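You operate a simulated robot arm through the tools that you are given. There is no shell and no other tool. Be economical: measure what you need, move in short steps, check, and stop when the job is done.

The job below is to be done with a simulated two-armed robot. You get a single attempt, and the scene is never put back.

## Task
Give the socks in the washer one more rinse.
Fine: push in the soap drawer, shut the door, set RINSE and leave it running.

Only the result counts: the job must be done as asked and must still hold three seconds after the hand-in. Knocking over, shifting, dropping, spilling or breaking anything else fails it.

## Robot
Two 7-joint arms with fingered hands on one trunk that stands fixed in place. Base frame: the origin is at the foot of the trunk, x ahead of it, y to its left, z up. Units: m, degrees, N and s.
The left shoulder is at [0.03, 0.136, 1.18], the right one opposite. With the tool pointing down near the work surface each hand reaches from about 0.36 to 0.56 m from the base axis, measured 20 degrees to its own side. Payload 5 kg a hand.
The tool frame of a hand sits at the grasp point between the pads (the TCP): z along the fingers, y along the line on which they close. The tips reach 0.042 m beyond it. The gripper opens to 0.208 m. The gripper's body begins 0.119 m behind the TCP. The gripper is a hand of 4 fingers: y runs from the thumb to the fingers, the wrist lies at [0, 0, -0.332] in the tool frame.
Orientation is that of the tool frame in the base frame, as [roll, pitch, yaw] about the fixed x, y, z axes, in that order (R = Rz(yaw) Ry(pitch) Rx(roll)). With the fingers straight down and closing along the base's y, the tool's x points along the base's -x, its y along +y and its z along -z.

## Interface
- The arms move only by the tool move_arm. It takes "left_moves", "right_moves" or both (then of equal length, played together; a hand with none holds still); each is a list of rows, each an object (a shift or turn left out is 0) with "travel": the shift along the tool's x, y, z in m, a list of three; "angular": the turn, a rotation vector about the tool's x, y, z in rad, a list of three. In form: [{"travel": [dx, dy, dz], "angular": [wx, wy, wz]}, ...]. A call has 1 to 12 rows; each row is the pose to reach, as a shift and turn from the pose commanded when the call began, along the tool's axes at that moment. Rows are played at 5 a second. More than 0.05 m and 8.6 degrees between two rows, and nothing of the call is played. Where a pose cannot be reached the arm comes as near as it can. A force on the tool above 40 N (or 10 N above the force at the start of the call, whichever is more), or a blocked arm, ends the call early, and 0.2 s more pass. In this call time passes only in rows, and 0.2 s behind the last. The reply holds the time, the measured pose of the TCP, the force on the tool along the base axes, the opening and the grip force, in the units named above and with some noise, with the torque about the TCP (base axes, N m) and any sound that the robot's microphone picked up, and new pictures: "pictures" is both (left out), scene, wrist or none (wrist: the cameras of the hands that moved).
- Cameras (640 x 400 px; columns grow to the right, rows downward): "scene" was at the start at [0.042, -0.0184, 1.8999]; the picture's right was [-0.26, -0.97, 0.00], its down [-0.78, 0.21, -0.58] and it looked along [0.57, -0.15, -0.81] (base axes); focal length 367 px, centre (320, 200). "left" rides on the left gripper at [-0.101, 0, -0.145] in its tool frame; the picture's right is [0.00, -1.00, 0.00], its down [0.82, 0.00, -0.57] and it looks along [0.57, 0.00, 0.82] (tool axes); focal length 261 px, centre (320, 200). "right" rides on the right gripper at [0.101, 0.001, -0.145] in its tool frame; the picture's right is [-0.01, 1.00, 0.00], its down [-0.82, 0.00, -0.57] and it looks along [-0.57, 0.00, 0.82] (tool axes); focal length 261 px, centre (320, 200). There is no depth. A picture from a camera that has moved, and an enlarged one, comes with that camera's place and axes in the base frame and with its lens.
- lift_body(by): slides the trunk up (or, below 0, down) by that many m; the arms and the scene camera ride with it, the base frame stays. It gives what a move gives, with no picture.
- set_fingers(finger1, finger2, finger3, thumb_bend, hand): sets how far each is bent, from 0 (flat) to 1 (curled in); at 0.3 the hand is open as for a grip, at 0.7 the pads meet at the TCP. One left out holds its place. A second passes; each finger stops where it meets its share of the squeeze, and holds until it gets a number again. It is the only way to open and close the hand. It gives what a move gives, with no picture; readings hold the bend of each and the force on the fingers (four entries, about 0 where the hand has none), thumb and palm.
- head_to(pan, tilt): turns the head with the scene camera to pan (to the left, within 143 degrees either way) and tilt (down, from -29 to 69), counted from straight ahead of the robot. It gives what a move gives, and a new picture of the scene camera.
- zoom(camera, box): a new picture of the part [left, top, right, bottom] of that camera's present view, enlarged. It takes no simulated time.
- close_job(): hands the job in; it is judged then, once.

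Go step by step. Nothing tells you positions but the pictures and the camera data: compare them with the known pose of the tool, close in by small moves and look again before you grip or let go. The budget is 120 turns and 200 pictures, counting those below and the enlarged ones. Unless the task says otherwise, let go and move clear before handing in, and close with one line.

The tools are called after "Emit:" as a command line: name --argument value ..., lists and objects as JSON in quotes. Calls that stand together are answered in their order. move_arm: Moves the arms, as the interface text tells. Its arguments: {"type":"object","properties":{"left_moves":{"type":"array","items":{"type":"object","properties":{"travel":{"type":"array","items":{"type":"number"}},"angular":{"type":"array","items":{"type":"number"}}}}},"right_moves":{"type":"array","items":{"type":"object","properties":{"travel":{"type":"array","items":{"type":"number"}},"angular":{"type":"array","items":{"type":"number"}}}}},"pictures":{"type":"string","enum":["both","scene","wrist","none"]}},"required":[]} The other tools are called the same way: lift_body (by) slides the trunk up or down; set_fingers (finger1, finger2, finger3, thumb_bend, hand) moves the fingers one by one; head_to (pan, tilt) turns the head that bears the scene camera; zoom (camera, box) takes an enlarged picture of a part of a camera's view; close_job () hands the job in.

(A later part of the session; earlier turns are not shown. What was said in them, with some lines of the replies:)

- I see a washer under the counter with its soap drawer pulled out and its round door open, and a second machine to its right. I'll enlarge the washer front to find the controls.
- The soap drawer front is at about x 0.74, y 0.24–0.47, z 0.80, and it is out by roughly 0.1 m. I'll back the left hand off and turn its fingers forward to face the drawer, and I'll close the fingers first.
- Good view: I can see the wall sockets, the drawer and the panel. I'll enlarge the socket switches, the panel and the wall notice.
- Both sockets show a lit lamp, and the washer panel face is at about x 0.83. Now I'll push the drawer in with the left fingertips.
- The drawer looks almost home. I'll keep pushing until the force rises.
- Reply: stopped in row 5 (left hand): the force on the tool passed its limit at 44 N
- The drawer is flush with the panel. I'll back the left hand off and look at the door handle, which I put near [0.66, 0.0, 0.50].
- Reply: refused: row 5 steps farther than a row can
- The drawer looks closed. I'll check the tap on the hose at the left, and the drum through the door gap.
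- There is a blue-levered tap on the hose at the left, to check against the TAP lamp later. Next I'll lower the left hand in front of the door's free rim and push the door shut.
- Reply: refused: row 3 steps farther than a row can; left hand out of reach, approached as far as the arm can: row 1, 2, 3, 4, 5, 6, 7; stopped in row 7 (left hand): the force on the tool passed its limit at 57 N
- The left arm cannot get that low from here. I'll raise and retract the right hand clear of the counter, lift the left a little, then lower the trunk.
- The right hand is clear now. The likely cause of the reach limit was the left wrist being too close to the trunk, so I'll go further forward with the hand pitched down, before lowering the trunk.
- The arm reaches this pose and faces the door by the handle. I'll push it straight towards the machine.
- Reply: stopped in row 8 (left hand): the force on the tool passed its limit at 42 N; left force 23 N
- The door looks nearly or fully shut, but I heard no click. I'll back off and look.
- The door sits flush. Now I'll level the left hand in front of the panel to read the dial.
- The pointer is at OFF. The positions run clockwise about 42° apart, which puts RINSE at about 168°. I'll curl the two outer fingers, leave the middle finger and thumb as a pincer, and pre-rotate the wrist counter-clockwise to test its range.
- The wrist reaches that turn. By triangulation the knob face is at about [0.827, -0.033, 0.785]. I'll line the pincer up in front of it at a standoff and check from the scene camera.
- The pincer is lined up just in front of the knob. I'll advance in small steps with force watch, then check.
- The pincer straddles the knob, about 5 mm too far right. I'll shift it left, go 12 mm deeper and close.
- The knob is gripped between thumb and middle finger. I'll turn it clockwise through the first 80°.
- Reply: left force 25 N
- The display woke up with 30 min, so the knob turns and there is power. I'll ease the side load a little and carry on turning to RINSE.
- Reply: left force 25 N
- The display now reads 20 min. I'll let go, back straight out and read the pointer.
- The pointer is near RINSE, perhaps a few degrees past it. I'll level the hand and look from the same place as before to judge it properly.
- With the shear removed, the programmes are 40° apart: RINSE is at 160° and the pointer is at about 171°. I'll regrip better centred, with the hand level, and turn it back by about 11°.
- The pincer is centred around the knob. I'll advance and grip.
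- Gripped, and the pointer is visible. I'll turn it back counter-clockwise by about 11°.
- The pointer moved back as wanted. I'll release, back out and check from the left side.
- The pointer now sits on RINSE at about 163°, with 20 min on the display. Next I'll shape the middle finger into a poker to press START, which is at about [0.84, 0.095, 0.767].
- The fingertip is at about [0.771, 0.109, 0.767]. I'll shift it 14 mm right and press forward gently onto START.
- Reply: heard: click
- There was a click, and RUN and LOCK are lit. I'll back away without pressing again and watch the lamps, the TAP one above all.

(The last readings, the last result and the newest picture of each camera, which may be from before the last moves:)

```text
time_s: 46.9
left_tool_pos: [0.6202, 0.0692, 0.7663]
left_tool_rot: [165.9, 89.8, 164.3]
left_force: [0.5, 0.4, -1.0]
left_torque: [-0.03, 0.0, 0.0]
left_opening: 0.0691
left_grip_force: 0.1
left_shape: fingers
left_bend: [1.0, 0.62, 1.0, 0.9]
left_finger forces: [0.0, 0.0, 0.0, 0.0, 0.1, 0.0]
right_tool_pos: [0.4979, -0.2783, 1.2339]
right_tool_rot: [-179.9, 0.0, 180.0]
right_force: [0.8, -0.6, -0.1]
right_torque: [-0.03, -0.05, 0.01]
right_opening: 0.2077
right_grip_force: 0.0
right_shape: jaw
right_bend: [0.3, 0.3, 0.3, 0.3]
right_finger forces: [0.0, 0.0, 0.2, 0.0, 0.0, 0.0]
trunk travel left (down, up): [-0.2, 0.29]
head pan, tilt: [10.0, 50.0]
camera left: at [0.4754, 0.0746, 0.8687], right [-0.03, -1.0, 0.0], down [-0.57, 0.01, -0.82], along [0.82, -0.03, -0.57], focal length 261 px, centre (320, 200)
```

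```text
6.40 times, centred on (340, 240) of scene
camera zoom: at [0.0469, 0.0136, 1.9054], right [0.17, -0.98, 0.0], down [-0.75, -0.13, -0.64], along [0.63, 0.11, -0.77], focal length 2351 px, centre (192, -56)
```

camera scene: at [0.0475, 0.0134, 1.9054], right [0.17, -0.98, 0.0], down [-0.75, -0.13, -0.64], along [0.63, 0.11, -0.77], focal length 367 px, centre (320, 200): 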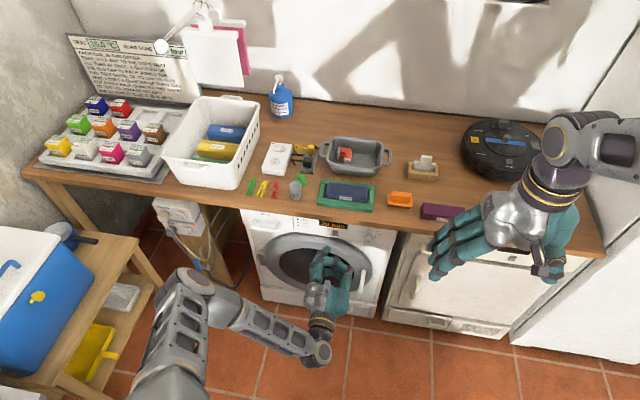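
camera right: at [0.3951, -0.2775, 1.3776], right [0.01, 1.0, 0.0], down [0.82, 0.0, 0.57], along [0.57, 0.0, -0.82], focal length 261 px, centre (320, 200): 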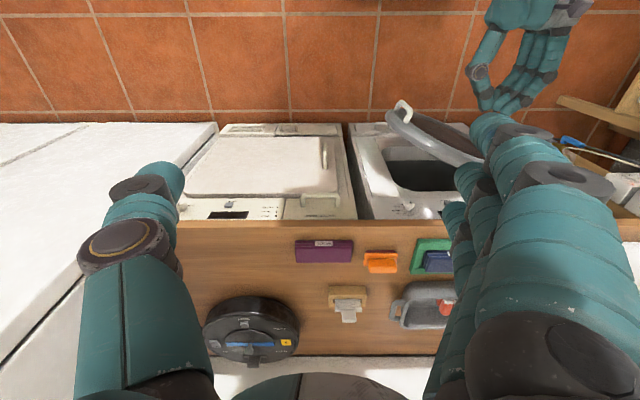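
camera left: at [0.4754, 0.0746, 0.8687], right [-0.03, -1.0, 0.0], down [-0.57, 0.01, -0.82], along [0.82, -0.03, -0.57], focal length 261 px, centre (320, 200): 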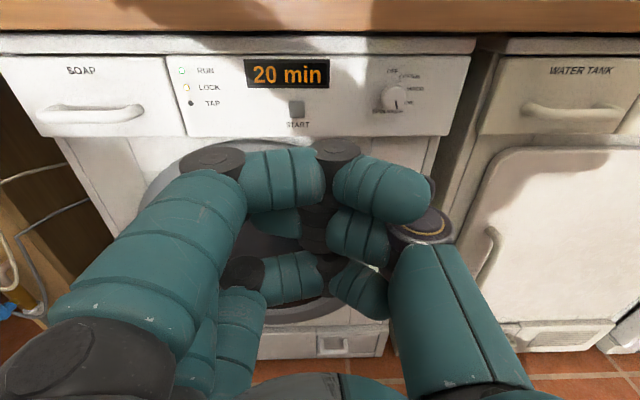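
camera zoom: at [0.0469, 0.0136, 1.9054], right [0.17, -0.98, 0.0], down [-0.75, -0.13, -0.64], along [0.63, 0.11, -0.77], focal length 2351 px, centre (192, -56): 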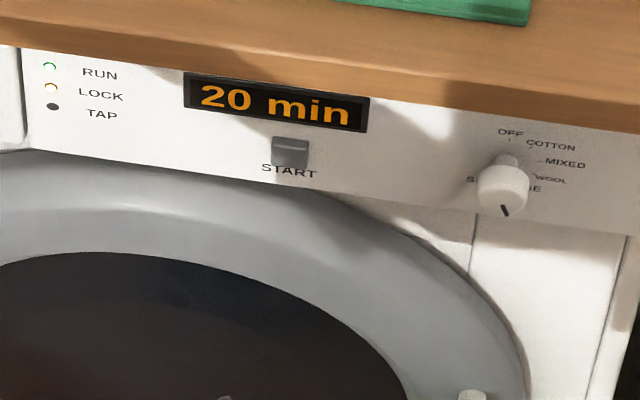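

It is running with TAP dark. I'll wait several seconds with the hand still, to see whether a water fault comes up.

Emit:
move_arm --left_moves '[{"travel": [0, 0, -0.01]}, {"travel": [0, 0, -0.01]}, {"travel": [0, 0, -0.01]}, {"travel": [0, 0, -0.01]}, {"travel": [0, 0, -0.01]}, {"travel": [0, 0, -0.01]}, {"travel": [0, 0, -0.01]}, {"travel": [0, 0, -0.01]}, {"travel": [0, 0, -0.01]}, {"travel": [0, 0, -0.01]}, {"travel": [0, 0, -0.01]}, {"travel": [0, 0, -0.01]}]' --pictures "none"

Emit:
move_arm --left_moves '[{"travel": [0, 0, -0.01]}, {"travel": [0, 0, -0.01]}, {"travel": [0, 0, -0.01]}, {"travel": [0, 0, -0.01]}, {"travel": [0, 0, -0.01]}, {"travel": [0, 0, -0.01]}, {"travel": [0, 0, -0.01]}, {"travel": [0, 0, -0.01]}, {"travel": [0, 0, -0.01]}, {"travel": [0, 0, -0.01]}, {"travel": [0, 0, -0.01]}, {"travel": [0, 0, -0.01]}]' --pictures "none"

Emit:
zoom --camera "scene" --box '[230, 200, 400, 320]'

Emit:
zoom --camera "scene" --box '[150, 190, 240, 300]'

```text
time_s: 49.5
left_tool_pos: [0.6088, 0.0689, 0.7656]
left_tool_rot: [163.0, 89.9, 161.3]
left_force: [0.5, 0.8, 0.4]
left_torque: [-0.03, 0.0, 0.0]
left_opening: 0.0694
left_grip_force: 0.1
left_shape: fingers
left_bend: [1.0, 0.62, 1.0, 0.9]
left_finger forces: [0.0, 0.0, 0.0, 0.0, 0.0, 0.0]
right_tool_pos: [0.4964, -0.2789, 1.2334]
right_tool_rot: [-179.9, 0.0, -180.0]
right_force: [0.1, 0.2, -0.8]
right_torque: [0.0, 0.02, 0.01]
right_opening: 0.2076
right_grip_force: 0.1
right_shape: jaw
right_bend: [0.3, 0.3, 0.3, 0.3]
right_finger forces: [0.0, 0.0, 0.0, 0.0, 0.0, 0.1]
trunk travel left (down, up): [-0.2, 0.29]
head pan, tilt: [10.0, 50.0]
```

```text
time_s: 52.1
left_tool_pos: [0.599, 0.0685, 0.7657]
left_tool_rot: [161.4, 89.8, 159.8]
left_force: [0.1, 0.2, -0.3]
left_torque: [-0.01, 0.0, -0.01]
left_opening: 0.0692
left_grip_force: 0.0
left_shape: fingers
left_bend: [1.0, 0.62, 1.0, 0.9]
left_finger forces: [0.0, 0.0, 0.1, 0.0, 0.0, 0.0]
right_tool_pos: [0.4975, -0.2782, 1.2328]
right_tool_rot: [-180.0, 0.1, -180.0]
right_force: [0.7, -0.1, -0.4]
right_torque: [-0.03, 0.02, 0.01]
right_opening: 0.2076
right_grip_force: 0.0
right_shape: jaw
right_bend: [0.3, 0.3, 0.3, 0.3]
right_finger forces: [0.0, 0.0, 0.0, 0.1, 0.1, 0.0]
trunk travel left (down, up): [-0.2, 0.29]
head pan, tilt: [10.0, 50.0]
```

```text
3.33 times, centred on (315, 260) of scene
camera zoom: at [0.0472, 0.0135, 1.9054], right [0.17, -0.98, 0.0], down [-0.75, -0.13, -0.64], along [0.63, 0.11, -0.77], focal length 1225 px, centre (337, 0)
```

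zoom: 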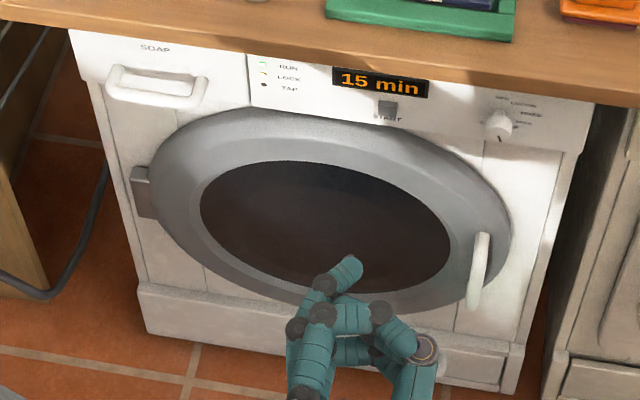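

```text
3.64 times, centred on (195, 245) of scene
camera zoom: at [0.0472, 0.0135, 1.9054], right [0.17, -0.98, 0.0], down [-0.75, -0.13, -0.64], along [0.63, 0.11, -0.77], focal length 1336 px, centre (774, 36)
```

zoom: 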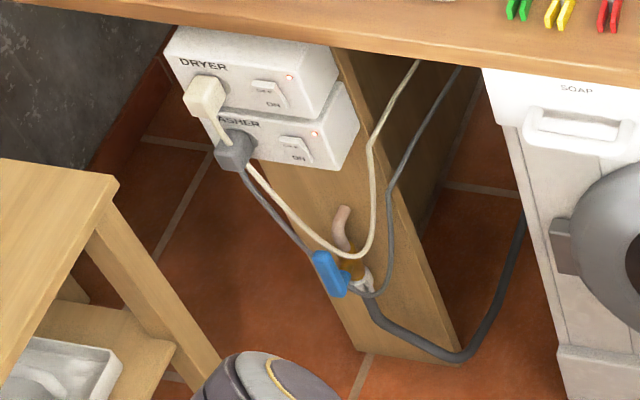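

The rinse is running: RUN and LOCK are lit, the time is counting down (15 min), TAP is dark, and the drawer and door are shut. The hands are clear, so I'm handing in.

Emit:
close_job

```text
The job is handed in.
```

The washer is running RINSE with the soap drawer pushed in and the door shut and locked. When I handed in, the display was counting down at 15 min and the TAP lamp was off.
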